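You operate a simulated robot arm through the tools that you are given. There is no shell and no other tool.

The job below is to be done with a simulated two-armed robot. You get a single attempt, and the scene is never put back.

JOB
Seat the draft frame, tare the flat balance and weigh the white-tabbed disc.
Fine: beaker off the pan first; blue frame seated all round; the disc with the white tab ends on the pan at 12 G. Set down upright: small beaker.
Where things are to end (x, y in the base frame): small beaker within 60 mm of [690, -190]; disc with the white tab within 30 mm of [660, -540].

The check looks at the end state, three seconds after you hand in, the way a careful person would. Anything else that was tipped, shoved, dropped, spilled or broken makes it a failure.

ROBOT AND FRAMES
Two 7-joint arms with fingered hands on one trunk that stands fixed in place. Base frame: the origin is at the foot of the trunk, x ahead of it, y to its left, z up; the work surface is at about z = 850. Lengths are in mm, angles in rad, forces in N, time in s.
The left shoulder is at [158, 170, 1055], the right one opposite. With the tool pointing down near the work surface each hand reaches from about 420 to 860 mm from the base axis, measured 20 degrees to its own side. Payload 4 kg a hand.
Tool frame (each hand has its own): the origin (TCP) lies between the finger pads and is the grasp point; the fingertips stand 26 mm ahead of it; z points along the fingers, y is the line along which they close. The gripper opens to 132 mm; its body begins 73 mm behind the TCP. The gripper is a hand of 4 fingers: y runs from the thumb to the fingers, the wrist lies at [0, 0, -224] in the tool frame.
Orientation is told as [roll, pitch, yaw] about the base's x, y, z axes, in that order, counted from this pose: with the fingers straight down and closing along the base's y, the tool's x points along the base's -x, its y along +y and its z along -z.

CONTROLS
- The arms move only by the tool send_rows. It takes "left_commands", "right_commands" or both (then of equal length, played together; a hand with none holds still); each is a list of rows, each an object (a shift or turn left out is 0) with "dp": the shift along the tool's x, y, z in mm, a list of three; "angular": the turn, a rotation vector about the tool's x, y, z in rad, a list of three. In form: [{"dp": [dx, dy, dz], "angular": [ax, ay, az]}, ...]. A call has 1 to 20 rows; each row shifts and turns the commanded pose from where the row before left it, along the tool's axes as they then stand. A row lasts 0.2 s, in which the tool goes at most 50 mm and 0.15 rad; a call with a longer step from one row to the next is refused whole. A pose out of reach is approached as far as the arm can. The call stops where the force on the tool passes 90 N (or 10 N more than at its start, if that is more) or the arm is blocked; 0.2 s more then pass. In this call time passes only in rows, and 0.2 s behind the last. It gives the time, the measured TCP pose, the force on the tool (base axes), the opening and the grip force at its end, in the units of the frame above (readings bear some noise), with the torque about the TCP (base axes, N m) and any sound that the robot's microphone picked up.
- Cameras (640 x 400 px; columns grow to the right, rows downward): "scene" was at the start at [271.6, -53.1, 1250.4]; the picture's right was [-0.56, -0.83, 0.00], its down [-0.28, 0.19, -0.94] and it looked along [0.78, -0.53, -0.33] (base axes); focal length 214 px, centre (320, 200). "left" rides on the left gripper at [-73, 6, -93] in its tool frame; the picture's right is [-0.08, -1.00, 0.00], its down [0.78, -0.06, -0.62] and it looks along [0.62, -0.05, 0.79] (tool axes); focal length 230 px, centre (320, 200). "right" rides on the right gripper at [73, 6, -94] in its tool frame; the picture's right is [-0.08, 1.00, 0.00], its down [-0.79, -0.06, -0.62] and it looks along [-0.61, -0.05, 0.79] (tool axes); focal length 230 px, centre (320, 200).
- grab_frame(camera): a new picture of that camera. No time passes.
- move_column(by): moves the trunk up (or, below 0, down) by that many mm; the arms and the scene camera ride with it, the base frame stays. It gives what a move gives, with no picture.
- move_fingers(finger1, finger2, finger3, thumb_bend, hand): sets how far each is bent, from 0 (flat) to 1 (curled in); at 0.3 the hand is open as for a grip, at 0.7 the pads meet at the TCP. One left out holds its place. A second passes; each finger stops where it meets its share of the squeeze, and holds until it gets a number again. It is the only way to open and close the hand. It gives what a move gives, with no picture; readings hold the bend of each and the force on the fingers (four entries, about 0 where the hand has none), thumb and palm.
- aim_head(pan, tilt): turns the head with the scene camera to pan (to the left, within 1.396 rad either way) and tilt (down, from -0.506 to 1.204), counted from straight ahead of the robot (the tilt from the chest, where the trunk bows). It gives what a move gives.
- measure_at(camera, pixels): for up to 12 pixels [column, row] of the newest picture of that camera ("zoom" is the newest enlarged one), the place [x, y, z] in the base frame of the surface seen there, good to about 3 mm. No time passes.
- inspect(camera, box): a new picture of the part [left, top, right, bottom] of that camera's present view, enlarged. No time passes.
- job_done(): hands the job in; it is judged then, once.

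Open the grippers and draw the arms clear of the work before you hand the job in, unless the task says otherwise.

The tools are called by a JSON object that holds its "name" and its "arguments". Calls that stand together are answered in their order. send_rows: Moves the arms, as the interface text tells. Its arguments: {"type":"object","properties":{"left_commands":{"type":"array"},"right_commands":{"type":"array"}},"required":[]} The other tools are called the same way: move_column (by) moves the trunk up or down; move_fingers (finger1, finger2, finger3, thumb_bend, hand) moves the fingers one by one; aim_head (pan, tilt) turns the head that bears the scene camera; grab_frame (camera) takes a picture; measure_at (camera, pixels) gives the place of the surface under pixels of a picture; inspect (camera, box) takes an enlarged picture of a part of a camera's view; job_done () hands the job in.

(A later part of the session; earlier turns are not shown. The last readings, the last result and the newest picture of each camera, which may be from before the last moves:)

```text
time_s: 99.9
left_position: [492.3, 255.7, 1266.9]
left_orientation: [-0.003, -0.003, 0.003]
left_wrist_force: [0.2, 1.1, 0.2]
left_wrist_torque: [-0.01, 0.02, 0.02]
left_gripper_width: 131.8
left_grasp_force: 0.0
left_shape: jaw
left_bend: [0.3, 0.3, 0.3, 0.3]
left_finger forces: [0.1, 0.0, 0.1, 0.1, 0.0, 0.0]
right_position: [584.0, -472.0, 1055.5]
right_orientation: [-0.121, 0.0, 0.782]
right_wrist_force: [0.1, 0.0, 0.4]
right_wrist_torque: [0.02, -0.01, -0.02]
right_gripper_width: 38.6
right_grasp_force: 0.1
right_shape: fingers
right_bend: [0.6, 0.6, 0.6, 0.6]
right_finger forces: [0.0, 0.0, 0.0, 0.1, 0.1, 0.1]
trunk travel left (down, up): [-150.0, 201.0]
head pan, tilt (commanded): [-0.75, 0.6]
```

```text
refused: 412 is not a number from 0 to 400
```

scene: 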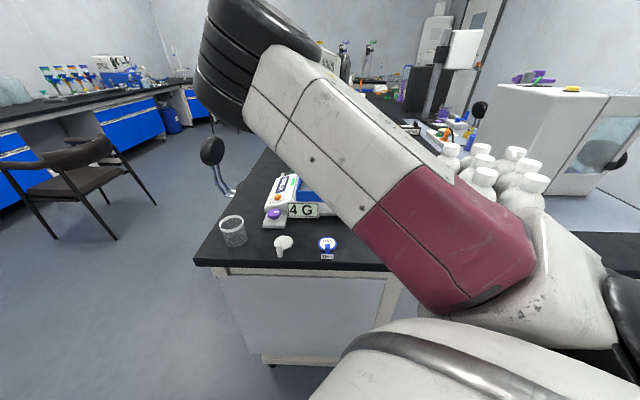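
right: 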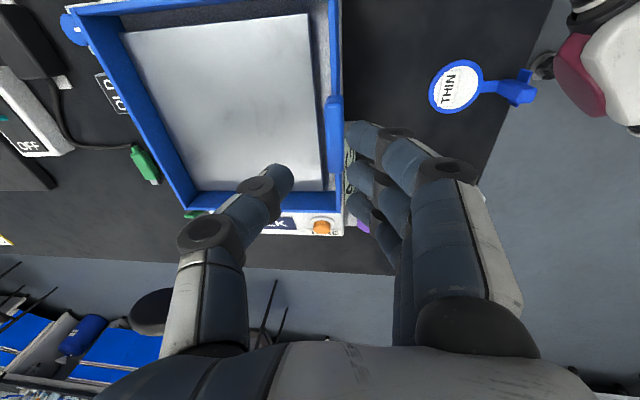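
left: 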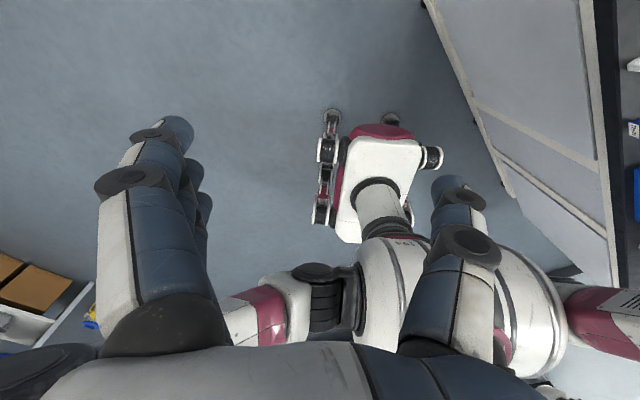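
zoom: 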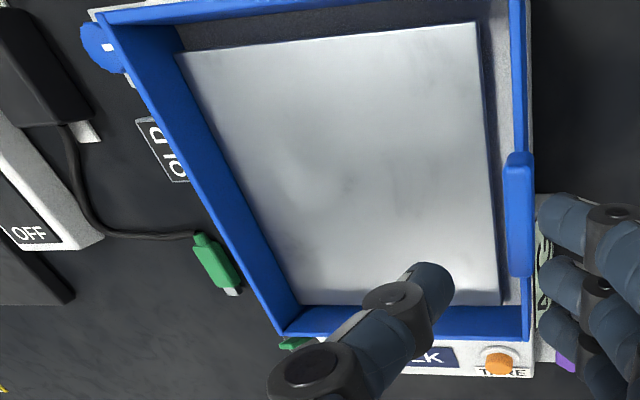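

The earlier request went beyond the picture, so I measure again with pixel positions inside it.

{"name": "measure_at", "arguments": {"camera": "zoom", "pixels": [[520, 60], [521, 120], [526, 338], [400, 337], [283, 332], [200, 195], [130, 70], [98, 14], [300, 10], [180, 55], [300, 300], [475, 25]]}}

```text
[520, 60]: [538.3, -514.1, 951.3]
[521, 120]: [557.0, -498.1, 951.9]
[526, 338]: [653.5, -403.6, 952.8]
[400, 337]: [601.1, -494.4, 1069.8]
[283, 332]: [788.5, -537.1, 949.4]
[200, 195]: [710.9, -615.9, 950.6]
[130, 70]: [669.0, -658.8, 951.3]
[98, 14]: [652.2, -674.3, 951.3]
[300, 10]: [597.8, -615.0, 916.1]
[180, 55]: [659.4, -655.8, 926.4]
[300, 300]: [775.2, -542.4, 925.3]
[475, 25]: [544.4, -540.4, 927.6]
```

The rim is level all round (949.4–952.8), but the frame sits about 7 mm too far toward the near side and about 2–3 mm toward the right, leaving only about 3 mm at the pan's far edge. I'll straighten the hand, come down around the handle without gripping, and nudge it back with the fingers.

{"name": "send_rows", "arguments": {"right_commands": [{"dp": [0, 0, 0], "angular": [-0.121, 0, 0]}, {"dp": [0, 0, 25]}, {"dp": [0, 0, 25]}, {"dp": [0, 0, 20]}, {"dp": [0, 0, 0]}]}}

{"name": "grab_frame", "arguments": {"camera": "right"}}

```text
time_s: 101.1
left_position: [492.4, 255.8, 1267.4]
left_orientation: [-0.001, -0.002, 0.002]
left_wrist_force: [1.1, -0.7, 0.1]
left_wrist_torque: [0.01, -0.03, 0.0]
left_gripper_width: 131.6
left_grasp_force: 0.1
left_shape: jaw
left_bend: [0.3, 0.3, 0.3, 0.3]
left_finger forces: [0.0, 0.0, 0.0, 0.1, 0.0, 0.0]
right_position: [582.6, -471.5, 986.9]
right_orientation: [0.001, 0.001, 0.782]
right_wrist_force: [0.4, -0.2, -0.3]
right_wrist_torque: [-0.02, 0.02, 0.05]
right_gripper_width: 38.5
right_grasp_force: 0.1
right_shape: fingers
right_bend: [0.6, 0.6, 0.6, 0.6]
right_finger forces: [0.0, 0.0, 0.0, 0.0, 0.1, 0.0]
trunk travel left (down, up): [-150.0, 201.0]
head pan, tilt (commanded): [-0.75, 0.6]
```

```text
taken
```

right: 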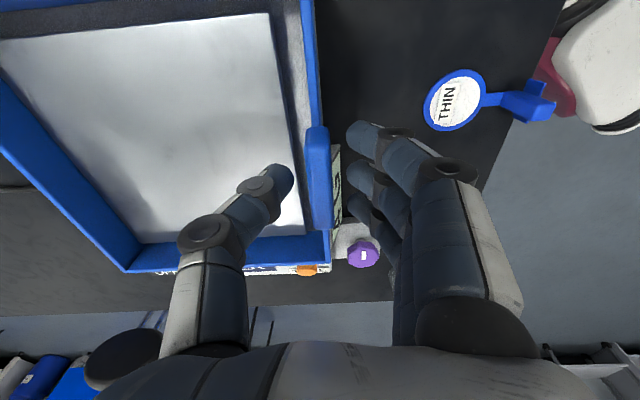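

The handle at (318,180) lies between the thumb tip and the fingers. I descend 20 mm to handle height and then move toward the inside until the fingers touch.

{"name": "send_rows", "arguments": {"right_commands": [{"dp": [0, 0, 10]}, {"dp": [0, 0, 10]}, {"dp": [0, -4, 0]}, {"dp": [0, -4, 0]}]}}

{"name": "grab_frame", "arguments": {"camera": "right"}}

```text
time_s: 102.1
left_position: [492.7, 257.4, 1265.9]
left_orientation: [-0.001, -0.003, -0.001]
left_wrist_force: [0.3, -0.3, -0.4]
left_wrist_torque: [0.02, 0.03, -0.01]
left_gripper_width: 131.9
left_grasp_force: 0.0
left_shape: jaw
left_bend: [0.3, 0.3, 0.3, 0.3]
left_finger forces: [0.0, 0.0, 0.1, 0.0, 0.0, 0.0]
right_position: [589.0, -477.2, 967.0]
right_orientation: [0.0, 0.001, 0.783]
right_wrist_force: [-0.1, 0.3, -0.1]
right_wrist_torque: [0.01, 0.01, -0.01]
right_gripper_width: 38.7
right_grasp_force: 0.0
right_shape: fingers
right_bend: [0.6, 0.6, 0.6, 0.6]
right_finger forces: [0.0, 0.0, 0.1, 0.0, 0.1, 0.1]
trunk travel left (down, up): [-150.0, 201.0]
head pan, tilt (commanded): [-0.75, 0.6]
```

```text
taken
```

right: 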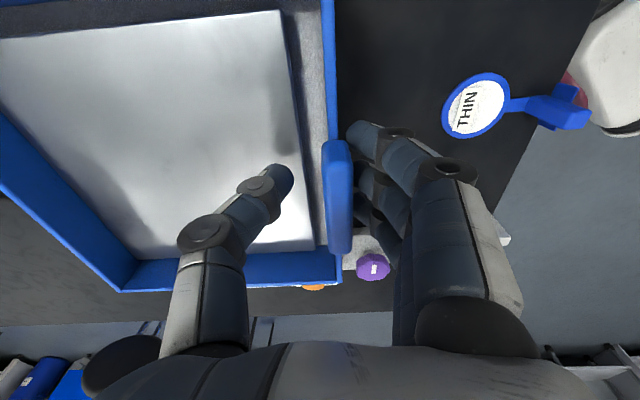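

The fingers are almost touching the handle's outer face. I advance 4 mm more and read the finger forces.

{"name": "send_rows", "arguments": {"right_commands": [{"dp": [0, -2, 0]}, {"dp": [0, -2, 0]}]}}

{"name": "grab_frame", "arguments": {"camera": "right"}}

{"name": "measure_at", "arguments": {"camera": "right", "pixels": [[326, 30], [328, 80], [340, 270], [122, 288], [60, 228], [20, 175], [300, 100], [314, 248], [125, 250], [60, 150]]}}

```text
time_s: 102.7
left_position: [492.7, 257.1, 1266.0]
left_orientation: [-0.001, -0.002, 0.002]
left_wrist_force: [0.6, 0.3, 0.5]
left_wrist_torque: [0.0, 0.01, 0.04]
left_gripper_width: 131.9
left_grasp_force: 0.0
left_shape: jaw
left_bend: [0.3, 0.3, 0.3, 0.3]
left_finger forces: [0.0, 0.0, 0.0, 0.1, 0.0, 0.0]
right_position: [592.0, -480.1, 967.0]
right_orientation: [0.001, 0.0, 0.783]
right_wrist_force: [0.2, 0.6, 0.4]
right_wrist_torque: [-0.03, 0.0, -0.03]
right_gripper_width: 39.0
right_grasp_force: 0.2
right_shape: fingers
right_bend: [0.6, 0.6, 0.6, 0.6]
right_finger forces: [0.0, 0.1, 0.1, 0.1, 0.1, 0.0]
trunk travel left (down, up): [-150.0, 201.0]
head pan, tilt (commanded): [-0.75, 0.6]
```

```text
taken
```

right: 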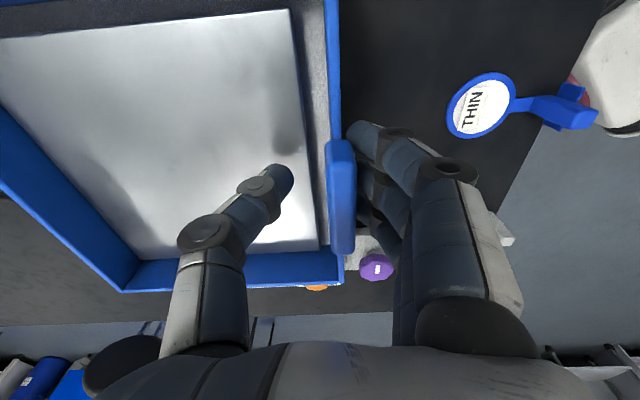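

```text
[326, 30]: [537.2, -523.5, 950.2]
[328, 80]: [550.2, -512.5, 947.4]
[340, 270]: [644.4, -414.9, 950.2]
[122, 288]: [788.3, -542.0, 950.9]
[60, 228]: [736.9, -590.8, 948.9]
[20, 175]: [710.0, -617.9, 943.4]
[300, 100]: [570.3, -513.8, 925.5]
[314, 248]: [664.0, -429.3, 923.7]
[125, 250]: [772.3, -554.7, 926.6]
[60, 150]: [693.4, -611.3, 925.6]
```

The near wall's rim is at about 750 mm along the inward normal versus about 756 for centred, so some 6 mm remain. I push on in 2 mm steps and re-measure.

{"name": "send_rows", "arguments": {"right_commands": [{"dp": [0, -2, 0]}, {"dp": [0, -2, 0]}]}}

{"name": "grab_frame", "arguments": {"camera": "right"}}

{"name": "inspect", "arguments": {"camera": "right", "box": [240, 0, 400, 300]}}

{"name": "measure_at", "arguments": {"camera": "zoom", "pixels": [[333, 40], [336, 100], [341, 150], [295, 60], [300, 120], [306, 180], [315, 260], [352, 330], [355, 360], [366, 372]]}}

```text
time_s: 103.3
left_position: [493.1, 256.9, 1266.6]
left_orientation: [-0.001, -0.002, 0.003]
left_wrist_force: [-0.5, 0.5, 0.8]
left_wrist_torque: [0.0, 0.0, 0.01]
left_gripper_width: 132.0
left_grasp_force: 0.1
left_shape: jaw
left_bend: [0.3, 0.3, 0.3, 0.3]
left_finger forces: [0.1, 0.0, 0.1, 0.0, 0.0, 0.0]
right_position: [595.0, -483.6, 966.7]
right_orientation: [0.0, 0.002, 0.782]
right_wrist_force: [0.3, 0.3, 0.5]
right_wrist_torque: [0.01, 0.0, 0.01]
right_gripper_width: 38.9
right_grasp_force: 0.0
right_shape: fingers
right_bend: [0.6, 0.6, 0.6, 0.6]
right_finger forces: [0.1, 0.1, 0.0, 0.1, 0.0, 0.0]
trunk travel left (down, up): [-150.0, 201.0]
head pan, tilt (commanded): [-0.75, 0.6]
```

```text
taken
```

right: 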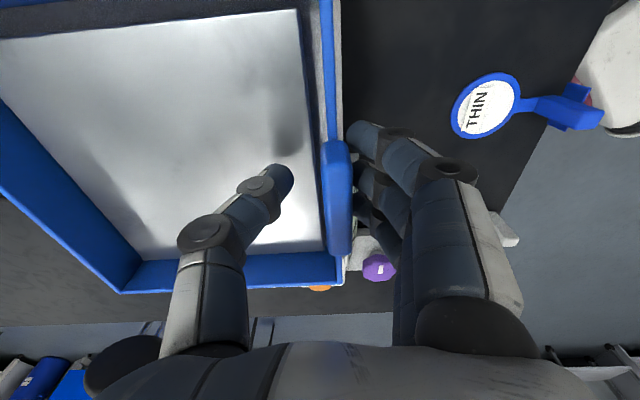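

```text
1.33 times, centred on (320, 150) of right
```

zoom: 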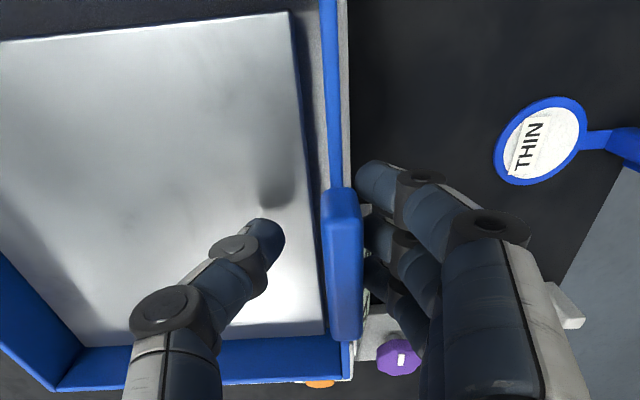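

```text
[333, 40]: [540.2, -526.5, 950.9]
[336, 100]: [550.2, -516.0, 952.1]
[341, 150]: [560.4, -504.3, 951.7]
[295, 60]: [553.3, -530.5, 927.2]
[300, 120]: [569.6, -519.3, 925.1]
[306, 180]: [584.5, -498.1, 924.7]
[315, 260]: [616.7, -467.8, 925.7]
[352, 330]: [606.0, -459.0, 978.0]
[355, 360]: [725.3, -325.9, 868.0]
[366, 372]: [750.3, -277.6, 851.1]
```

The near wall is now about 11 mm from the pan edge with deck visible outside it, so it is centred in this direction. I back the fingers off 8 mm and rise to verify from above.

{"name": "send_rows", "arguments": {"right_commands": [{"dp": [0, 4, 0]}, {"dp": [0, 5, 0]}, {"dp": [0, 0, -20]}, {"dp": [0, 0, -40]}, {"dp": [10, 0, -40]}, {"dp": [20, 0, -40]}]}}

{"name": "grab_frame", "arguments": {"camera": "right"}}

{"name": "inspect", "arguments": {"camera": "right", "box": [100, 0, 360, 200]}}

```text
time_s: 104.7
left_position: [490.4, 256.6, 1267.6]
left_orientation: [-0.002, -0.003, 0.001]
left_wrist_force: [-0.9, 0.2, -0.3]
left_wrist_torque: [-0.02, -0.01, 0.0]
left_gripper_width: 131.7
left_grasp_force: 0.1
left_shape: jaw
left_bend: [0.3, 0.3, 0.3, 0.3]
left_finger forces: [0.1, 0.0, 0.0, 0.1, 0.0, 0.1]
right_position: [567.6, -498.3, 1108.2]
right_orientation: [-0.001, -0.002, 0.781]
right_wrist_force: [0.1, -0.5, 0.4]
right_wrist_torque: [0.01, 0.04, 0.0]
right_gripper_width: 38.9
right_grasp_force: 0.1
right_shape: fingers
right_bend: [0.6, 0.6, 0.6, 0.6]
right_finger forces: [0.0, 0.0, 0.0, 0.0, 0.0, 0.0]
trunk travel left (down, up): [-150.0, 201.0]
head pan, tilt (commanded): [-0.75, 0.6]
```

```text
taken
```

right: 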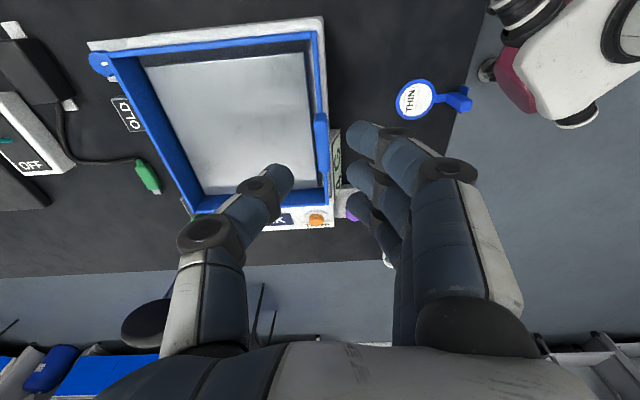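

```text
2.00 times, centred on (230, 100) of right
```

zoom: 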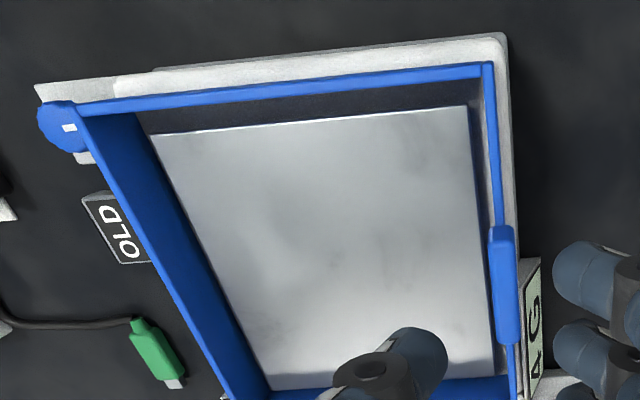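

I measure the rim corners, pan corners and deck edges in this enlarged view to judge the centring in both directions.

{"name": "measure_at", "arguments": {"camera": "zoom", "pixels": [[489, 66], [82, 112], [496, 180], [300, 86], [200, 300], [150, 212], [153, 136], [465, 108], [492, 370], [272, 388], [300, 58], [511, 200]]}}

{"name": "measure_at", "arguments": {"camera": "right", "pixels": [[328, 206], [191, 212], [260, 218], [325, 100], [246, 38], [130, 48]]}}

```text
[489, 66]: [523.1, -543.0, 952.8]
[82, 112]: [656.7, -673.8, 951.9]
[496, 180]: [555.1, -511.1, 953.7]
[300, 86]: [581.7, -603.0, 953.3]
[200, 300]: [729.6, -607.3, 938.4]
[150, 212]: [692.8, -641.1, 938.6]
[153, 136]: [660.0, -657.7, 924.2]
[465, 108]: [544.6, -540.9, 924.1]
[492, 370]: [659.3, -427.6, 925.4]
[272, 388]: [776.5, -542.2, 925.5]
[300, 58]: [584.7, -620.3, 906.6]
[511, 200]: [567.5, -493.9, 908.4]
```

```text
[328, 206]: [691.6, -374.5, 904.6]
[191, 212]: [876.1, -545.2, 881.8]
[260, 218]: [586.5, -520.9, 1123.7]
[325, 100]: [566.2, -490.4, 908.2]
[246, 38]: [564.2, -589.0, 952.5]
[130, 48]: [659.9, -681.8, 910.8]
```

The frame centre is about [656.5,-541.8] against the pan's [660,-542], level, and wholly on the deck. Next comes TARE: I'll open the hand so that the thumb stands straight as a poker, turn to yaw 1.57 and move near the orange button.

{"name": "move_fingers", "arguments": {"hand": "right", "finger1": 0.3, "finger2": 0.3, "finger3": 0.3, "thumb_bend": 0.3}}

{"name": "send_rows", "arguments": {"right_commands": [{"angular": [0, 0, -0.132]}, {"angular": [0, 0, -0.132]}, {"angular": [0, 0, -0.132]}, {"angular": [0, 0, -0.132]}, {"angular": [0, 0, -0.132]}, {"angular": [0, 0, -0.13]}, {"dp": [-30.6, -21.4, 12]}, {"dp": [-30.6, -21.4, 12]}, {"dp": [-30.6, -21.4, 12]}, {"dp": [-30.6, -21.4, 12]}, {"dp": [0, 0, 0]}]}}

{"name": "grab_frame", "arguments": {"camera": "right"}}

{"name": "grab_frame", "arguments": {"camera": "scene"}}

```text
time_s: 105.7
left_position: [492.3, 255.3, 1266.2]
left_orientation: [-0.004, -0.002, 0.002]
left_wrist_force: [0.7, -0.2, 0.2]
left_wrist_torque: [-0.02, -0.01, 0.0]
left_gripper_width: 131.9
left_grasp_force: 0.0
left_shape: jaw
left_bend: [0.3, 0.3, 0.3, 0.3]
left_finger forces: [0.0, 0.0, 0.1, 0.0, 0.0, 0.1]
right_position: [568.1, -497.5, 1107.2]
right_orientation: [0.0, -0.002, 0.783]
right_wrist_force: [0.0, 0.0, 0.1]
right_wrist_torque: [0.0, -0.02, 0.0]
right_gripper_width: 135.9
right_grasp_force: 0.1
right_shape: fingers
right_bend: [0.3, 0.3, 0.3, 0.3]
right_finger forces: [0.1, 0.0, 0.0, 0.0, 0.0, 0.1]
trunk travel left (down, up): [-150.0, 201.0]
head pan, tilt (commanded): [-0.75, 0.6]
```

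```text
time_s: 108.1
left_position: [492.6, 256.2, 1266.9]
left_orientation: [-0.001, -0.001, 0.004]
left_wrist_force: [-0.5, 0.3, -1.4]
left_wrist_torque: [-0.01, -0.01, 0.0]
left_gripper_width: 131.9
left_grasp_force: 0.2
left_shape: jaw
left_bend: [0.3, 0.3, 0.3, 0.3]
left_finger forces: [0.0, 0.1, 0.0, 0.1, 0.1, 0.0]
right_position: [653.5, -374.1, 1056.2]
right_orientation: [-0.001, -0.001, 1.574]
right_wrist_force: [-0.9, -0.3, 0.2]
right_wrist_torque: [0.01, 0.0, 0.04]
right_gripper_width: 135.8
right_grasp_force: 0.1
right_shape: fingers
right_bend: [0.3, 0.3, 0.3, 0.3]
right_finger forces: [0.0, 0.0, 0.0, 0.0, 0.0, 0.1]
trunk travel left (down, up): [-150.0, 201.0]
head pan, tilt (commanded): [-0.75, 0.6]
```

```text
taken
```

right: 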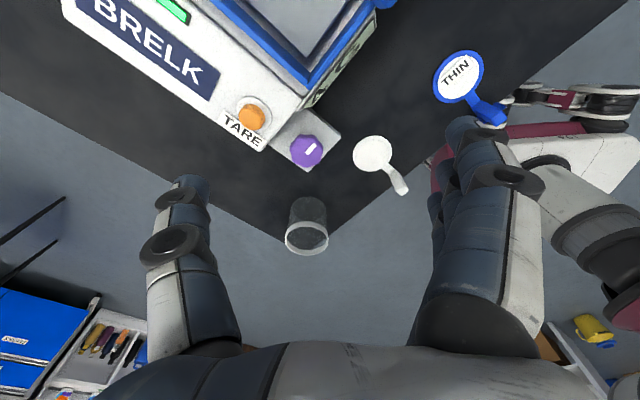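

```text
taken
```

scene: 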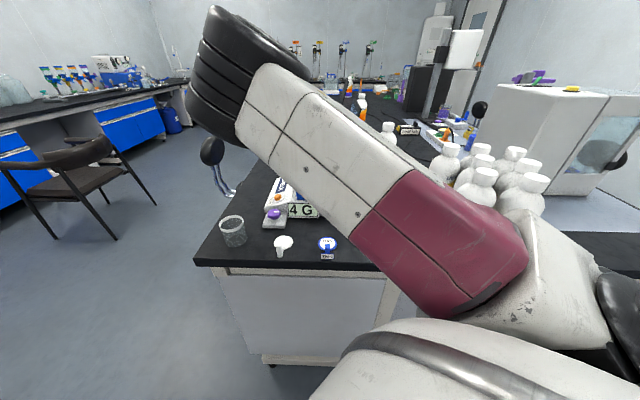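

No lag here. The orange button is at (252,116) and the thumb tip at about (193,182); I measure both.

{"name": "inspect", "arguments": {"camera": "right", "box": [140, 60, 340, 260]}}

{"name": "measure_at", "arguments": {"camera": "right", "pixels": [[252, 115], [247, 112], [256, 120], [252, 125], [244, 105], [193, 180], [180, 178], [205, 182], [195, 190], [305, 150], [308, 215]]}}

```text
2.00 times, centred on (240, 160) of right
```

zoom: 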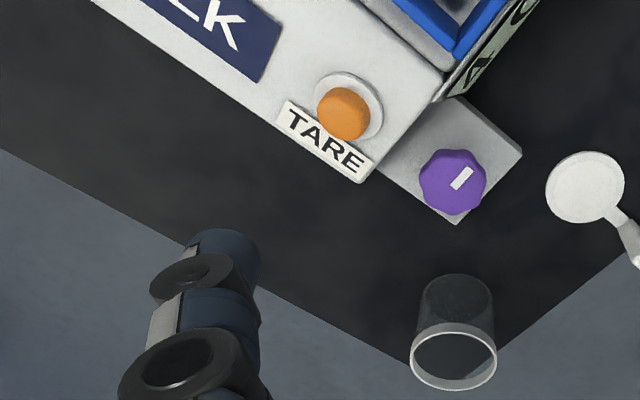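

```text
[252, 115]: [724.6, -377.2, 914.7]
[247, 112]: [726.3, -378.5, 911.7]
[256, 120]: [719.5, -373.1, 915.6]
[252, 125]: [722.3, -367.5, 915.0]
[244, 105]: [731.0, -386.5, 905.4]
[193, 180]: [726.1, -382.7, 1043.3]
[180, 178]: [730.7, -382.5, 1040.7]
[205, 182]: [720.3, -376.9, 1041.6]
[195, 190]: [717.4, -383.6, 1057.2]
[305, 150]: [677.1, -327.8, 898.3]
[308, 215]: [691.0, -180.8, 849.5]
```

The button's top is at about [722,-373,915.5] and the thumb tip is around [725,-378,1030]. I shift by (-3,+4) and descend about 100 mm, then check before pressing.

{"name": "send_rows", "arguments": {"right_commands": [{"dp": [-4, 3, 30]}, {"dp": [0, 0, 35]}, {"dp": [0, 0, 30]}, {"dp": [0, 0, 0]}]}}

{"name": "inspect", "arguments": {"camera": "right", "box": [120, 60, 340, 260]}}

{"name": "inspect", "arguments": {"camera": "scene", "box": [240, 140, 350, 230]}}

```text
time_s: 109.1
left_position: [492.6, 257.4, 1266.9]
left_orientation: [0.0, -0.003, 0.004]
left_wrist_force: [0.1, 0.2, 0.3]
left_wrist_torque: [-0.03, -0.01, -0.02]
left_gripper_width: 131.7
left_grasp_force: 0.0
left_shape: jaw
left_bend: [0.3, 0.3, 0.3, 0.3]
left_finger forces: [0.1, 0.0, 0.0, 0.0, 0.0, 0.1]
right_position: [651.0, -372.9, 963.8]
right_orientation: [0.0, 0.0, 1.572]
right_wrist_force: [-0.3, 0.2, 1.2]
right_wrist_torque: [0.0, 0.0, -0.02]
right_gripper_width: 135.9
right_grasp_force: 0.1
right_shape: fingers
right_bend: [0.3, 0.3, 0.3, 0.3]
right_finger forces: [0.0, 0.1, 0.1, 0.1, 0.1, 0.1]
trunk travel left (down, up): [-150.0, 201.0]
head pan, tilt (commanded): [-0.75, 0.6]
```

```text
2.00 times, centred on (230, 160) of right
```

zoom: 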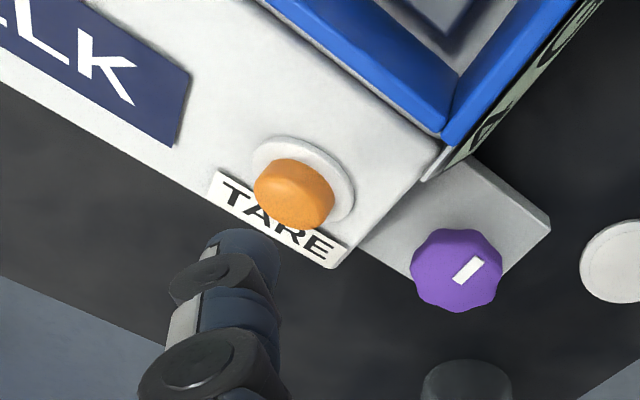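

```text
4.44 times, centred on (295, 185) of scene
```

zoom: 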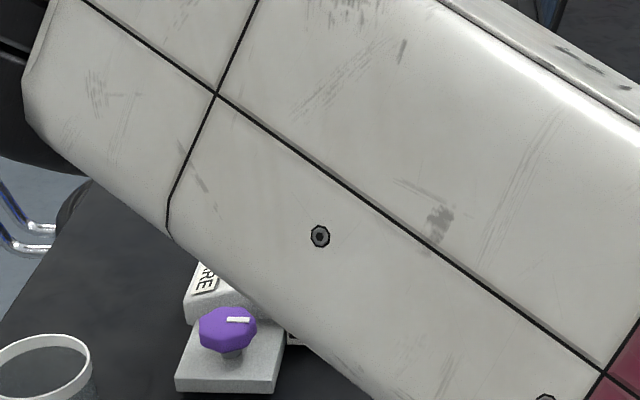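

The thumb stands above the button, needing about a 2 mm shift toward -y. I descend 19 mm and then press in small steps while watching the force and any sound.

{"name": "send_rows", "arguments": {"right_commands": [{"dp": [2, 0, 10]}, {"dp": [0, 0, 8]}, {"dp": [0, 0, 0]}]}}

{"name": "inspect", "arguments": {"camera": "right", "box": [120, 60, 340, 260]}}

{"name": "send_rows", "arguments": {"right_commands": [{"dp": [0, 0, 2]}, {"dp": [0, 0, 2]}]}}

```text
time_s: 109.9
left_position: [492.7, 257.4, 1266.7]
left_orientation: [-0.001, -0.003, 0.002]
left_wrist_force: [-0.6, -0.6, 0.2]
left_wrist_torque: [-0.03, 0.0, 0.0]
left_gripper_width: 131.9
left_grasp_force: 0.1
left_shape: jaw
left_bend: [0.3, 0.3, 0.3, 0.3]
left_finger forces: [0.0, 0.1, 0.0, 0.0, 0.0, 0.1]
right_position: [651.5, -373.4, 944.9]
right_orientation: [0.0, 0.001, 1.573]
right_wrist_force: [-0.1, -0.5, 0.5]
right_wrist_torque: [-0.02, -0.02, -0.01]
right_gripper_width: 136.0
right_grasp_force: 0.0
right_shape: fingers
right_bend: [0.3, 0.3, 0.3, 0.3]
right_finger forces: [0.1, 0.0, 0.0, 0.0, 0.0, 0.1]
trunk travel left (down, up): [-150.0, 201.0]
head pan, tilt (commanded): [-0.75, 0.6]
```

```text
2.00 times, centred on (230, 160) of right
```

zoom: 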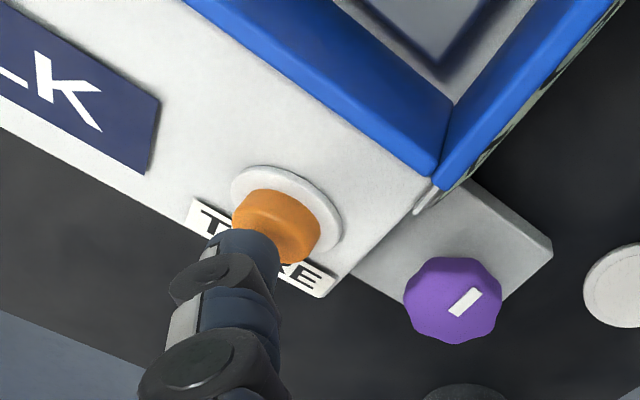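

```text
time_s: 110.5
left_position: [492.0, 256.8, 1267.0]
left_orientation: [-0.002, -0.002, 0.002]
left_wrist_force: [0.4, 0.2, 0.3]
left_wrist_torque: [-0.03, -0.03, -0.01]
left_gripper_width: 131.8
left_grasp_force: 0.0
left_shape: jaw
left_bend: [0.3, 0.3, 0.3, 0.3]
left_finger forces: [0.0, 0.0, 0.0, 0.0, 0.0, 0.1]
right_position: [651.3, -374.3, 941.2]
right_orientation: [0.0, 0.001, 1.573]
right_wrist_force: [0.0, -1.1, -0.3]
right_wrist_torque: [0.03, 0.02, 0.03]
right_gripper_width: 135.6
right_grasp_force: 0.1
right_shape: fingers
right_bend: [0.3, 0.3, 0.3, 0.3]
right_finger forces: [0.0, 0.0, 0.0, 0.0, 0.0, 0.0]
trunk travel left (down, up): [-150.0, 201.0]
head pan, tilt (commanded): [-0.75, 0.6]
```

No contact yet; the thumb's centre line is about 6 mm too far in x and 3 mm in y from the button's centre. I rise 5 mm, shift, and come down again.

{"name": "send_rows", "arguments": {"right_commands": [{"dp": [0, 0, -5]}, {"dp": [3, 6, 0]}, {"dp": [0, 0, 4]}, {"dp": [0, 0, 0]}]}}

{"name": "inspect", "arguments": {"camera": "right", "box": [120, 60, 340, 260]}}

{"name": "send_rows", "arguments": {"right_commands": [{"dp": [0, 0, 2]}]}}

{"name": "send_rows", "arguments": {"right_commands": [{"dp": [0, 0, 1]}]}}

```text
time_s: 111.5
left_position: [492.7, 256.2, 1265.6]
left_orientation: [-0.002, -0.001, 0.001]
left_wrist_force: [-0.3, 0.2, 0.7]
left_wrist_torque: [0.03, 0.01, -0.01]
left_gripper_width: 132.0
left_grasp_force: 0.0
left_shape: jaw
left_bend: [0.3, 0.3, 0.3, 0.3]
left_finger forces: [0.0, 0.0, 0.0, 0.0, 0.1, 0.0]
right_position: [644.0, -376.7, 942.7]
right_orientation: [-0.001, 0.0, 1.572]
right_wrist_force: [0.7, -0.3, 0.0]
right_wrist_torque: [-0.01, 0.03, -0.01]
right_gripper_width: 136.0
right_grasp_force: 0.1
right_shape: fingers
right_bend: [0.3, 0.3, 0.3, 0.3]
right_finger forces: [0.0, 0.0, 0.1, 0.1, 0.0, 0.0]
trunk travel left (down, up): [-150.0, 201.0]
head pan, tilt (commanded): [-0.75, 0.6]
```

```text
2.00 times, centred on (230, 160) of right
```

zoom: 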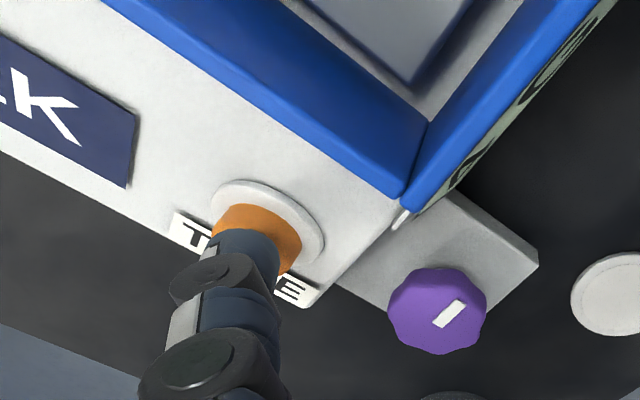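

```text
time_s: 111.9
left_position: [492.8, 256.6, 1266.2]
left_orientation: [-0.001, -0.001, 0.002]
left_wrist_force: [0.0, 0.9, 0.8]
left_wrist_torque: [0.01, -0.03, 0.01]
left_gripper_width: 131.9
left_grasp_force: 0.1
left_shape: jaw
left_bend: [0.3, 0.3, 0.3, 0.3]
left_finger forces: [0.1, 0.0, 0.1, 0.0, 0.0, 0.0]
right_position: [644.3, -376.5, 941.2]
right_orientation: [0.001, -0.001, 1.571]
right_wrist_force: [0.9, 0.1, 0.5]
right_wrist_torque: [0.0, -0.01, -0.04]
right_gripper_width: 135.7
right_grasp_force: 0.2
right_shape: fingers
right_bend: [0.3, 0.3, 0.3, 0.3]
right_finger forces: [0.1, 0.0, 0.0, 0.0, 0.2, 0.0]
trunk travel left (down, up): [-150.0, 201.0]
head pan, tilt (commanded): [-0.75, 0.6]
```

```text
time_s: 112.3
left_position: [491.0, 257.2, 1266.7]
left_orientation: [-0.002, -0.003, 0.002]
left_wrist_force: [0.0, -0.7, 0.2]
left_wrist_torque: [0.01, 0.0, 0.04]
left_gripper_width: 132.2
left_grasp_force: 0.1
left_shape: jaw
left_bend: [0.3, 0.3, 0.3, 0.3]
left_finger forces: [0.1, 0.1, 0.0, 0.1, 0.1, 0.1]
right_position: [644.1, -376.6, 939.1]
right_orientation: [-0.003, 0.001, 1.573]
right_wrist_force: [-0.5, 0.0, 0.8]
right_wrist_torque: [-0.02, -0.09, 0.03]
right_gripper_width: 136.0
right_grasp_force: 0.5
right_shape: fingers
right_bend: [0.3, 0.3, 0.3, 0.3]
right_finger forces: [0.0, 0.0, 0.0, 0.0, 1.1, 0.1]
trunk travel left (down, up): [-150.0, 201.0]
head pan, tilt (commanded): [-0.75, 0.6]
```

The thumb now reads 1.1 N on the button. I press on in 1 mm steps.

{"name": "send_rows", "arguments": {"right_commands": [{"dp": [0, 0, 1]}]}}

{"name": "send_rows", "arguments": {"right_commands": [{"dp": [0, 0, 1]}]}}

{"name": "send_rows", "arguments": {"right_commands": [{"dp": [0, 0, 1]}]}}

{"name": "grab_frame", "arguments": {"camera": "right"}}

{"name": "grab_frame", "arguments": {"camera": "scene"}}

```text
time_s: 112.7
left_position: [491.6, 255.6, 1265.8]
left_orientation: [-0.001, -0.003, 0.002]
left_wrist_force: [0.4, 0.7, 0.1]
left_wrist_torque: [-0.01, 0.02, -0.01]
left_gripper_width: 131.8
left_grasp_force: 0.1
left_shape: jaw
left_bend: [0.3, 0.3, 0.3, 0.3]
left_finger forces: [0.1, 0.0, 0.0, 0.0, 0.0, 0.1]
right_position: [644.4, -376.8, 939.3]
right_orientation: [-0.003, 0.001, 1.573]
right_wrist_force: [-1.0, 0.2, 2.5]
right_wrist_torque: [-0.03, -0.09, 0.03]
right_gripper_width: 135.8
right_grasp_force: 1.2
right_shape: fingers
right_bend: [0.3, 0.3, 0.3, 0.3]
right_finger forces: [0.0, 0.0, 0.0, 0.1, 1.6, 0.0]
trunk travel left (down, up): [-150.0, 201.0]
head pan, tilt (commanded): [-0.75, 0.6]
```

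```text
time_s: 113.1
left_position: [492.2, 257.8, 1267.1]
left_orientation: [-0.001, 0.0, 0.001]
left_wrist_force: [0.5, -0.4, -0.1]
left_wrist_torque: [0.01, -0.03, 0.0]
left_gripper_width: 131.8
left_grasp_force: 0.0
left_shape: jaw
left_bend: [0.3, 0.3, 0.3, 0.3]
left_finger forces: [0.0, 0.0, 0.0, 0.0, 0.0, 0.0]
right_position: [644.5, -376.7, 937.3]
right_orientation: [-0.002, 0.0, 1.571]
right_wrist_force: [-1.5, -0.3, 2.3]
right_wrist_torque: [0.0, -0.17, -0.02]
right_gripper_width: 136.1
right_grasp_force: 1.1
right_shape: fingers
right_bend: [0.3, 0.3, 0.3, 0.3]
right_finger forces: [0.0, 0.1, 0.0, 0.0, 2.1, 0.1]
trunk travel left (down, up): [-150.0, 201.0]
head pan, tilt (commanded): [-0.75, 0.6]
```

```text
time_s: 113.5
left_position: [492.3, 254.7, 1266.5]
left_orientation: [-0.002, -0.002, 0.001]
left_wrist_force: [0.1, 0.1, 0.1]
left_wrist_torque: [0.03, -0.04, -0.02]
left_gripper_width: 131.8
left_grasp_force: 0.1
left_shape: jaw
left_bend: [0.3, 0.3, 0.3, 0.3]
left_finger forces: [0.1, 0.0, 0.0, 0.1, 0.0, 0.0]
right_position: [644.0, -377.4, 936.3]
right_orientation: [-0.002, -0.002, 1.571]
right_wrist_force: [-1.8, -0.9, 2.4]
right_wrist_torque: [-0.03, -0.14, -0.03]
right_gripper_width: 136.1
right_grasp_force: 1.2
right_shape: fingers
right_bend: [0.3, 0.3, 0.3, 0.3]
right_finger forces: [0.0, 0.1, 0.0, 0.0, 2.4, 0.0]
trunk travel left (down, up): [-150.0, 201.0]
head pan, tilt (commanded): [-0.75, 0.6]
```

```text
taken
```

right: 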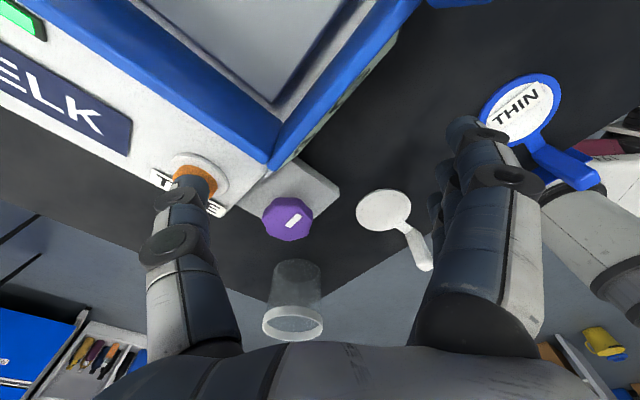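

```text
taken
```

scene: 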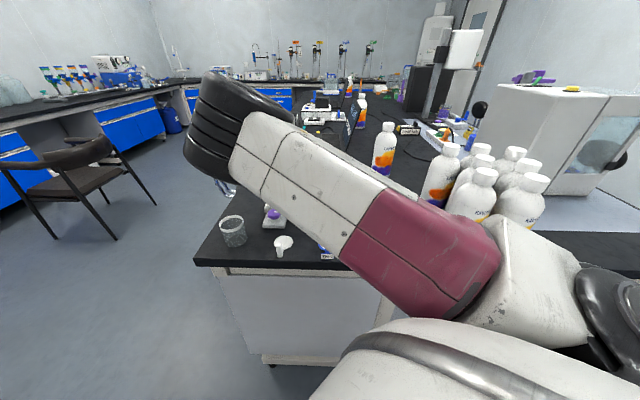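

The force rises slowly (2.4 N), as with a sprung button, with no click so far. I press further.

{"name": "send_rows", "arguments": {"right_commands": [{"dp": [0, 0, 1.5]}]}}

{"name": "send_rows", "arguments": {"right_commands": [{"dp": [0, 0, 1.5]}]}}

{"name": "inspect", "arguments": {"camera": "right", "box": [120, 110, 300, 260]}}

```text
time_s: 113.9
left_position: [492.0, 255.6, 1267.7]
left_orientation: [-0.001, 0.0, 0.002]
left_wrist_force: [-0.5, 2.0, 0.6]
left_wrist_torque: [-0.02, 0.03, -0.02]
left_gripper_width: 131.7
left_grasp_force: 0.2
left_shape: jaw
left_bend: [0.3, 0.3, 0.3, 0.3]
left_finger forces: [0.0, 0.0, 0.0, 0.1, 0.1, 0.1]
right_position: [643.4, -375.9, 935.3]
right_orientation: [-0.003, 0.0, 1.571]
right_wrist_force: [-0.6, -1.2, 3.6]
right_wrist_torque: [-0.03, -0.22, -0.11]
right_gripper_width: 135.9
right_grasp_force: 1.7
right_shape: fingers
right_bend: [0.3, 0.3, 0.3, 0.3]
right_finger forces: [0.1, 0.1, 0.0, 0.0, 2.9, 0.1]
trunk travel left (down, up): [-150.0, 201.0]
head pan, tilt (commanded): [-0.75, 0.6]
```

```text
time_s: 114.3
left_position: [491.9, 256.3, 1267.5]
left_orientation: [-0.001, -0.001, 0.001]
left_wrist_force: [0.6, 0.2, 0.4]
left_wrist_torque: [0.01, 0.0, 0.01]
left_gripper_width: 131.6
left_grasp_force: 0.0
left_shape: jaw
left_bend: [0.3, 0.3, 0.3, 0.3]
left_finger forces: [0.0, 0.0, 0.1, 0.0, 0.1, 0.0]
right_position: [643.0, -377.0, 934.5]
right_orientation: [-0.002, 0.001, 1.571]
right_wrist_force: [-2.5, 0.0, 5.0]
right_wrist_torque: [-0.01, -0.27, -0.11]
right_gripper_width: 136.3
right_grasp_force: 2.2
right_shape: fingers
right_bend: [0.3, 0.3, 0.3, 0.3]
right_finger forces: [0.1, 0.1, 0.0, 0.0, 3.6, 0.0]
trunk travel left (down, up): [-150.0, 201.0]
head pan, tilt (commanded): [-0.75, 0.6]
heard: click
```

```text
2.67 times, centred on (210, 185) of right
```

zoom: 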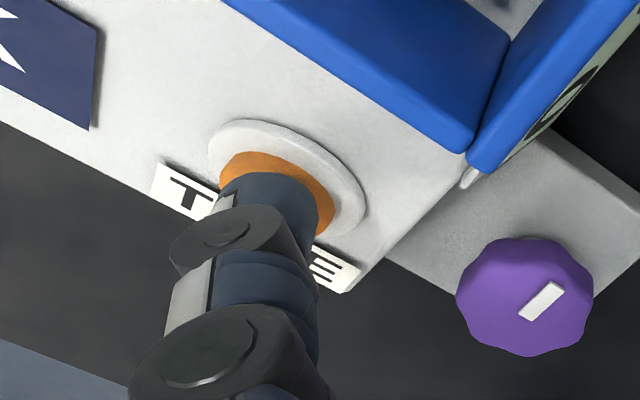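

A click was heard, so TARE is pressed. I release straight up and move clear to read the display.

{"name": "send_rows", "arguments": {"right_commands": [{"dp": [0, 0, -8]}, {"dp": [0, 0, -30]}, {"dp": [0, 0, -40]}, {"dp": [0, 0, -40]}]}}

{"name": "inspect", "arguments": {"camera": "scene", "box": [240, 140, 380, 260]}}

{"name": "grab_frame", "arguments": {"camera": "right"}}

```text
time_s: 115.3
left_position: [491.7, 256.0, 1265.2]
left_orientation: [-0.001, -0.002, 0.002]
left_wrist_force: [-0.5, 0.2, 0.1]
left_wrist_torque: [-0.03, 0.01, -0.01]
left_gripper_width: 132.1
left_grasp_force: 0.1
left_shape: jaw
left_bend: [0.3, 0.3, 0.3, 0.3]
left_finger forces: [0.0, 0.0, 0.0, 0.0, 0.1, 0.0]
right_position: [643.6, -375.7, 1052.1]
right_orientation: [0.002, 0.001, 1.572]
right_wrist_force: [0.5, 0.2, -0.1]
right_wrist_torque: [0.01, 0.0, -0.01]
right_gripper_width: 136.2
right_grasp_force: 0.0
right_shape: fingers
right_bend: [0.3, 0.3, 0.3, 0.3]
right_finger forces: [0.0, 0.1, 0.0, 0.0, 0.1, 0.0]
trunk travel left (down, up): [-150.0, 201.0]
head pan, tilt (commanded): [-0.75, 0.6]
```

```text
3.33 times, centred on (310, 200) of scene
```

zoom: 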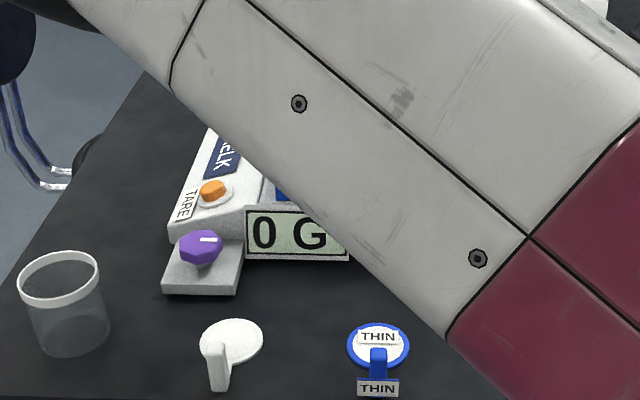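

```text
taken
```

right: 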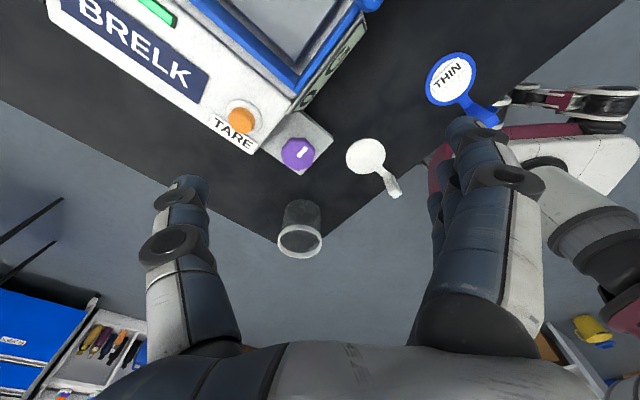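

The display reads 0 G. Now for the white-tabbed disc: I measure its disc and standing tab in an enlarged view.

{"name": "inspect", "arguments": {"camera": "right", "box": [330, 120, 430, 210]}}

{"name": "measure_at", "arguments": {"camera": "zoom", "pixels": [[180, 140], [260, 160], [370, 270], [395, 300], [410, 325], [420, 340], [430, 320], [395, 340], [300, 215], [220, 225], [330, 230]]}}

```text
4.44 times, centred on (380, 165) of right
```

zoom: 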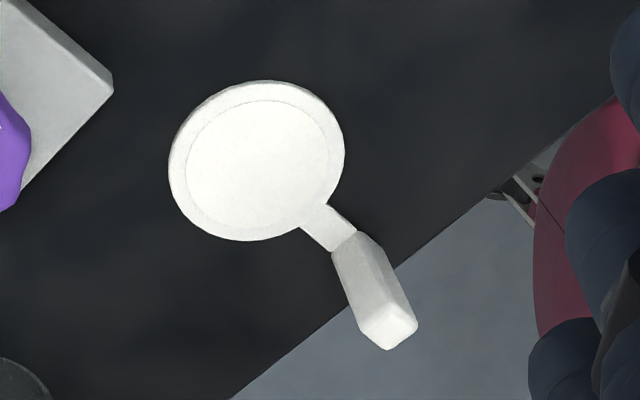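

```text
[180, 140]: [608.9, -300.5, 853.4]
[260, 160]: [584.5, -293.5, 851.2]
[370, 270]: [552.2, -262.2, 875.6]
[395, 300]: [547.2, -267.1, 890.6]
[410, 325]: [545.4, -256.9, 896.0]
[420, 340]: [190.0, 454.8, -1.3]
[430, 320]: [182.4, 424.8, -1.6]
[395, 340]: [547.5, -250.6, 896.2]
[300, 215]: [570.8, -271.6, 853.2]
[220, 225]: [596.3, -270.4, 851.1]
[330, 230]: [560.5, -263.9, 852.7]
```

The tab stands at about [547,-255], 15 × 10 mm in section, top z≈896, with the disc centre at about [587,-291]. I'll grip across the tab's width with yaw -0.785, so I turn the hand there first at this safe height with the fingers half closed.

{"name": "move_fingers", "arguments": {"hand": "right", "finger1": 0.45, "finger2": 0.45, "finger3": 0.45, "thumb_bend": 0.45}}

{"name": "send_rows", "arguments": {"right_commands": [{"angular": [0, 0, 0.147]}, {"angular": [0, 0, 0.147]}, {"angular": [0, 0, 0.147]}, {"angular": [0, 0, 0.147]}, {"angular": [0, 0, 0.147]}, {"angular": [0, 0, 0.147]}, {"angular": [0, 0, 0.147]}, {"angular": [0, 0, 0.147]}, {"angular": [0, 0, 0.147]}, {"angular": [0, 0, 0.147]}, {"angular": [0, 0, 0.147]}, {"angular": [0, 0, 0.147]}, {"angular": [0, 0, 0.147]}, {"angular": [0, 0, 0.147]}, {"angular": [0, 0, 0.147]}, {"angular": [0, 0, 0.147]}]}}

```text
time_s: 116.3
left_position: [492.6, 258.3, 1266.6]
left_orientation: [-0.002, -0.001, 0.002]
left_wrist_force: [-0.4, -1.4, -0.6]
left_wrist_torque: [-0.02, 0.0, 0.01]
left_gripper_width: 131.6
left_grasp_force: 0.0
left_shape: jaw
left_bend: [0.3, 0.3, 0.3, 0.3]
left_finger forces: [0.0, 0.0, 0.1, 0.0, 0.0, 0.1]
right_position: [644.3, -374.9, 1051.6]
right_orientation: [0.001, -0.001, 1.574]
right_wrist_force: [-0.2, 0.1, -0.5]
right_wrist_torque: [0.0, 0.03, -0.01]
right_gripper_width: 88.0
right_grasp_force: 0.0
right_shape: fingers
right_bend: [0.45, 0.45, 0.45, 0.45]
right_finger forces: [0.0, 0.0, 0.0, 0.1, 0.0, 0.0]
trunk travel left (down, up): [-150.0, 201.0]
head pan, tilt (commanded): [-0.75, 0.6]
```

```text
time_s: 119.7
left_position: [492.7, 256.0, 1266.9]
left_orientation: [-0.003, -0.003, 0.001]
left_wrist_force: [-0.7, 0.0, 0.0]
left_wrist_torque: [0.02, 0.01, 0.0]
left_gripper_width: 132.0
left_grasp_force: 0.0
left_shape: jaw
left_bend: [0.3, 0.3, 0.3, 0.3]
left_finger forces: [0.1, 0.0, 0.1, 0.1, 0.0, 0.0]
right_position: [644.8, -375.2, 1050.8]
right_orientation: [0.001, 0.0, -0.782]
right_wrist_force: [0.1, -0.4, -0.9]
right_wrist_torque: [-0.02, 0.0, 0.02]
right_gripper_width: 87.9
right_grasp_force: 0.1
right_shape: fingers
right_bend: [0.45, 0.45, 0.45, 0.45]
right_finger forces: [0.0, 0.0, 0.0, 0.0, 0.0, 0.0]
trunk travel left (down, up): [-150.0, 201.0]
head pan, tilt (commanded): [-0.75, 0.6]
```

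Yaw is -0.782 without trouble. I move toward the tab at a lower height, then raise the trunk 140 mm so that the arm is nearly straight for this close, inward spot.

{"name": "send_rows", "arguments": {"right_commands": [{"dp": [33, -7, 30]}, {"dp": [33, -7, 30]}, {"dp": [33, -7, 30]}, {"dp": [0, 0, 0]}]}}

{"name": "move_column", "arguments": {"by": 140}}

{"name": "send_rows", "arguments": {"right_commands": [{"dp": [0, 0, 0]}, {"dp": [0, 0, 0]}]}}

{"name": "grab_frame", "arguments": {"camera": "scene"}}

```text
time_s: 120.7
left_position: [492.7, 256.7, 1266.6]
left_orientation: [-0.002, -0.002, 0.003]
left_wrist_force: [0.3, 0.6, -0.9]
left_wrist_torque: [-0.03, 0.0, -0.03]
left_gripper_width: 132.1
left_grasp_force: 0.0
left_shape: jaw
left_bend: [0.3, 0.3, 0.3, 0.3]
left_finger forces: [0.0, 0.1, 0.1, 0.1, 0.1, 0.1]
right_position: [551.6, -340.0, 954.9]
right_orientation: [0.023, 0.032, -0.833]
right_wrist_force: [-0.1, 0.2, 0.3]
right_wrist_torque: [-0.03, -0.01, -0.04]
right_gripper_width: 87.4
right_grasp_force: 0.0
right_shape: fingers
right_bend: [0.45, 0.45, 0.45, 0.45]
right_finger forces: [0.0, 0.1, 0.0, 0.1, 0.1, 0.0]
trunk travel left (down, up): [-150.0, 201.0]
head pan, tilt (commanded): [-0.75, 0.6]
```

```text
time_s: 122.4
left_position: [493.5, 256.8, 1406.2]
left_orientation: [-0.002, -0.001, 0.003]
left_wrist_force: [0.4, 0.6, 0.4]
left_wrist_torque: [-0.03, -0.02, 0.01]
left_gripper_width: 131.8
left_grasp_force: 0.1
left_shape: jaw
left_bend: [0.3, 0.3, 0.3, 0.3]
left_finger forces: [0.0, 0.0, 0.1, 0.0, 0.0, 0.0]
right_position: [555.8, -341.1, 1102.6]
right_orientation: [0.036, 0.02, -0.834]
right_wrist_force: [0.0, 0.2, -0.6]
right_wrist_torque: [0.0, -0.01, 0.0]
right_gripper_width: 87.4
right_grasp_force: 0.0
right_shape: fingers
right_bend: [0.45, 0.45, 0.45, 0.45]
right_finger forces: [0.1, 0.0, 0.0, 0.0, 0.0, 0.0]
trunk travel left (down, up): [-290.0, 61.0]
head pan, tilt (commanded): [-0.75, 0.6]
```

```text
time_s: 123.0
left_position: [491.2, 255.6, 1406.5]
left_orientation: [-0.002, -0.003, 0.0]
left_wrist_force: [-0.3, -0.7, -0.2]
left_wrist_torque: [0.0, -0.02, 0.0]
left_gripper_width: 132.1
left_grasp_force: 0.0
left_shape: jaw
left_bend: [0.3, 0.3, 0.3, 0.3]
left_finger forces: [0.0, 0.1, 0.0, 0.0, 0.0, 0.0]
right_position: [555.2, -342.4, 1100.6]
right_orientation: [0.028, 0.024, -0.834]
right_wrist_force: [0.6, 0.2, -0.7]
right_wrist_torque: [-0.04, -0.02, -0.01]
right_gripper_width: 87.9
right_grasp_force: 0.1
right_shape: fingers
right_bend: [0.45, 0.45, 0.45, 0.45]
right_finger forces: [0.1, 0.0, 0.1, 0.0, 0.1, 0.0]
trunk travel left (down, up): [-290.0, 61.0]
head pan, tilt (commanded): [-0.75, 0.6]
```

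```text
taken
```

scene: 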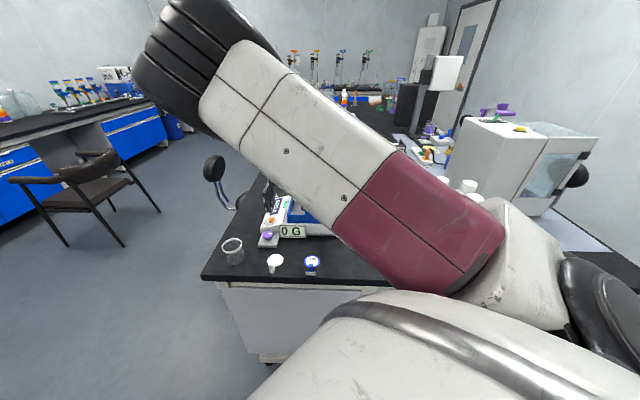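

Still a 20 mm lag at y≈-340, so an upright hand cannot get in there. I'll instead tilt the hand about its closing axis so that the wrist lies on the disc's side (away from the limit) and pinch the tab with only the middle finger and thumb; first a closer look at the tab.

{"name": "inspect", "arguments": {"camera": "scene", "box": [245, 235, 335, 285]}}

{"name": "measure_at", "arguments": {"camera": "zoom", "pixels": [[210, 180], [168, 165], [255, 180], [210, 215], [190, 215], [190, 260], [180, 240], [200, 240], [195, 265], [187, 205], [196, 205]]}}

```text
7.11 times, centred on (290, 260) of scene
```

zoom: 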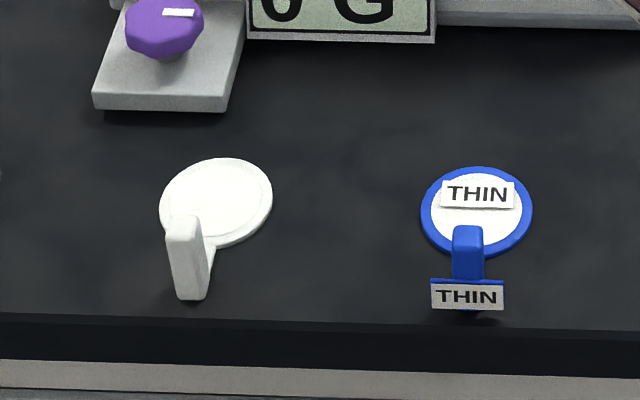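

```text
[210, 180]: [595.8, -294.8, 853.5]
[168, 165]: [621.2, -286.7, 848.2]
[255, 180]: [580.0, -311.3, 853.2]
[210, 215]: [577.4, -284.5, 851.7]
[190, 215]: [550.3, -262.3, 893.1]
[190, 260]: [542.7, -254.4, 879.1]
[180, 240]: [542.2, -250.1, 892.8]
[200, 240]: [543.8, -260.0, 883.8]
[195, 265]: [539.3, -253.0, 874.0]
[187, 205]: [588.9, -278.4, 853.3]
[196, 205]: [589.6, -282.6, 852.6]
```

The tab's centre is about [547,-258], some 15 mm wide along the closing direction, top z≈896. I curl the outer two fingers away and tilt the hand 0.45 rad so that the wrist shifts toward the disc side.

{"name": "move_fingers", "arguments": {"hand": "right", "finger1": 1.0, "finger2": 0.45, "finger3": 1.0, "thumb_bend": 0.4}}

{"name": "send_rows", "arguments": {"right_commands": [{"angular": [0, 0.15, 0]}, {"angular": [0, 0.15, 0]}, {"angular": [0, 0.15, 0]}, {"dp": [0, 0, 0]}]}}

{"name": "grab_frame", "arguments": {"camera": "right"}}

{"name": "grab_frame", "arguments": {"camera": "scene"}}

```text
time_s: 124.0
left_position: [492.0, 256.8, 1406.2]
left_orientation: [-0.001, -0.001, 0.001]
left_wrist_force: [-1.0, 0.0, -0.2]
left_wrist_torque: [-0.02, -0.01, 0.01]
left_gripper_width: 132.0
left_grasp_force: 0.1
left_shape: jaw
left_bend: [0.3, 0.3, 0.3, 0.3]
left_finger forces: [0.1, 0.0, 0.1, 0.0, 0.0, 0.0]
right_position: [554.0, -343.4, 1097.5]
right_orientation: [0.023, 0.026, -0.836]
right_wrist_force: [0.6, 0.0, 0.0]
right_wrist_torque: [-0.01, 0.01, 0.03]
right_gripper_width: 53.4
right_grasp_force: 0.2
right_shape: fingers
right_bend: [1.0, 0.45, 1.0, 0.4]
right_finger forces: [0.1, 0.0, 0.0, 0.1, 0.0, 0.0]
trunk travel left (down, up): [-290.0, 61.0]
head pan, tilt (commanded): [-0.75, 0.6]
```

```text
time_s: 125.0
left_position: [492.1, 256.9, 1406.0]
left_orientation: [-0.002, -0.002, 0.002]
left_wrist_force: [-0.9, 0.4, 0.4]
left_wrist_torque: [-0.01, 0.03, 0.01]
left_gripper_width: 131.8
left_grasp_force: 0.1
left_shape: jaw
left_bend: [0.3, 0.3, 0.3, 0.3]
left_finger forces: [0.0, 0.1, 0.0, 0.0, 0.0, 0.0]
right_position: [558.9, -320.9, 1101.6]
right_orientation: [0.0, 0.45, -0.779]
right_wrist_force: [0.1, -1.0, -0.3]
right_wrist_torque: [0.02, -0.06, 0.02]
right_gripper_width: 53.7
right_grasp_force: 0.2
right_shape: fingers
right_bend: [1.0, 0.45, 1.0, 0.4]
right_finger forces: [0.1, 0.1, 0.0, 0.0, 0.0, 0.1]
trunk travel left (down, up): [-290.0, 61.0]
head pan, tilt (commanded): [-0.75, 0.6]
```

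```text
taken
```

right: 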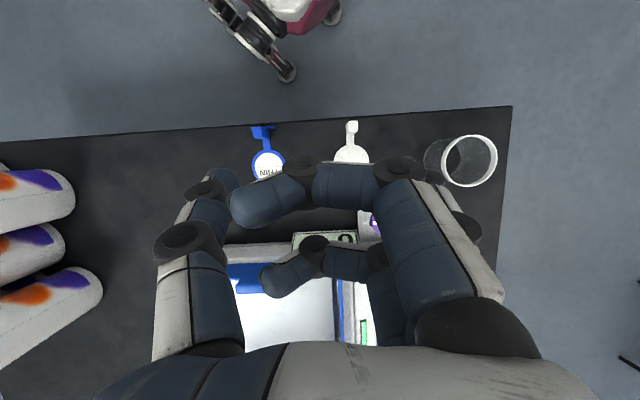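

```text
taken
```

scene: 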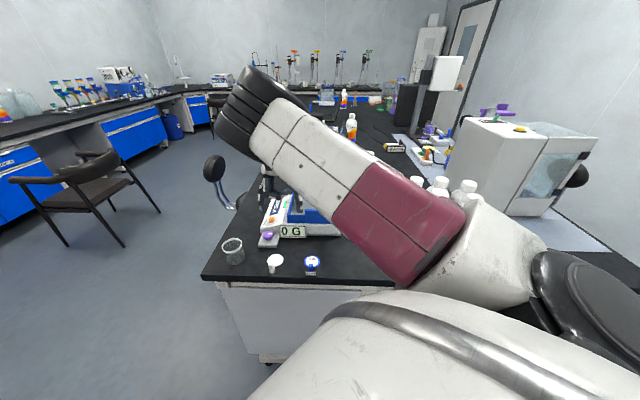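

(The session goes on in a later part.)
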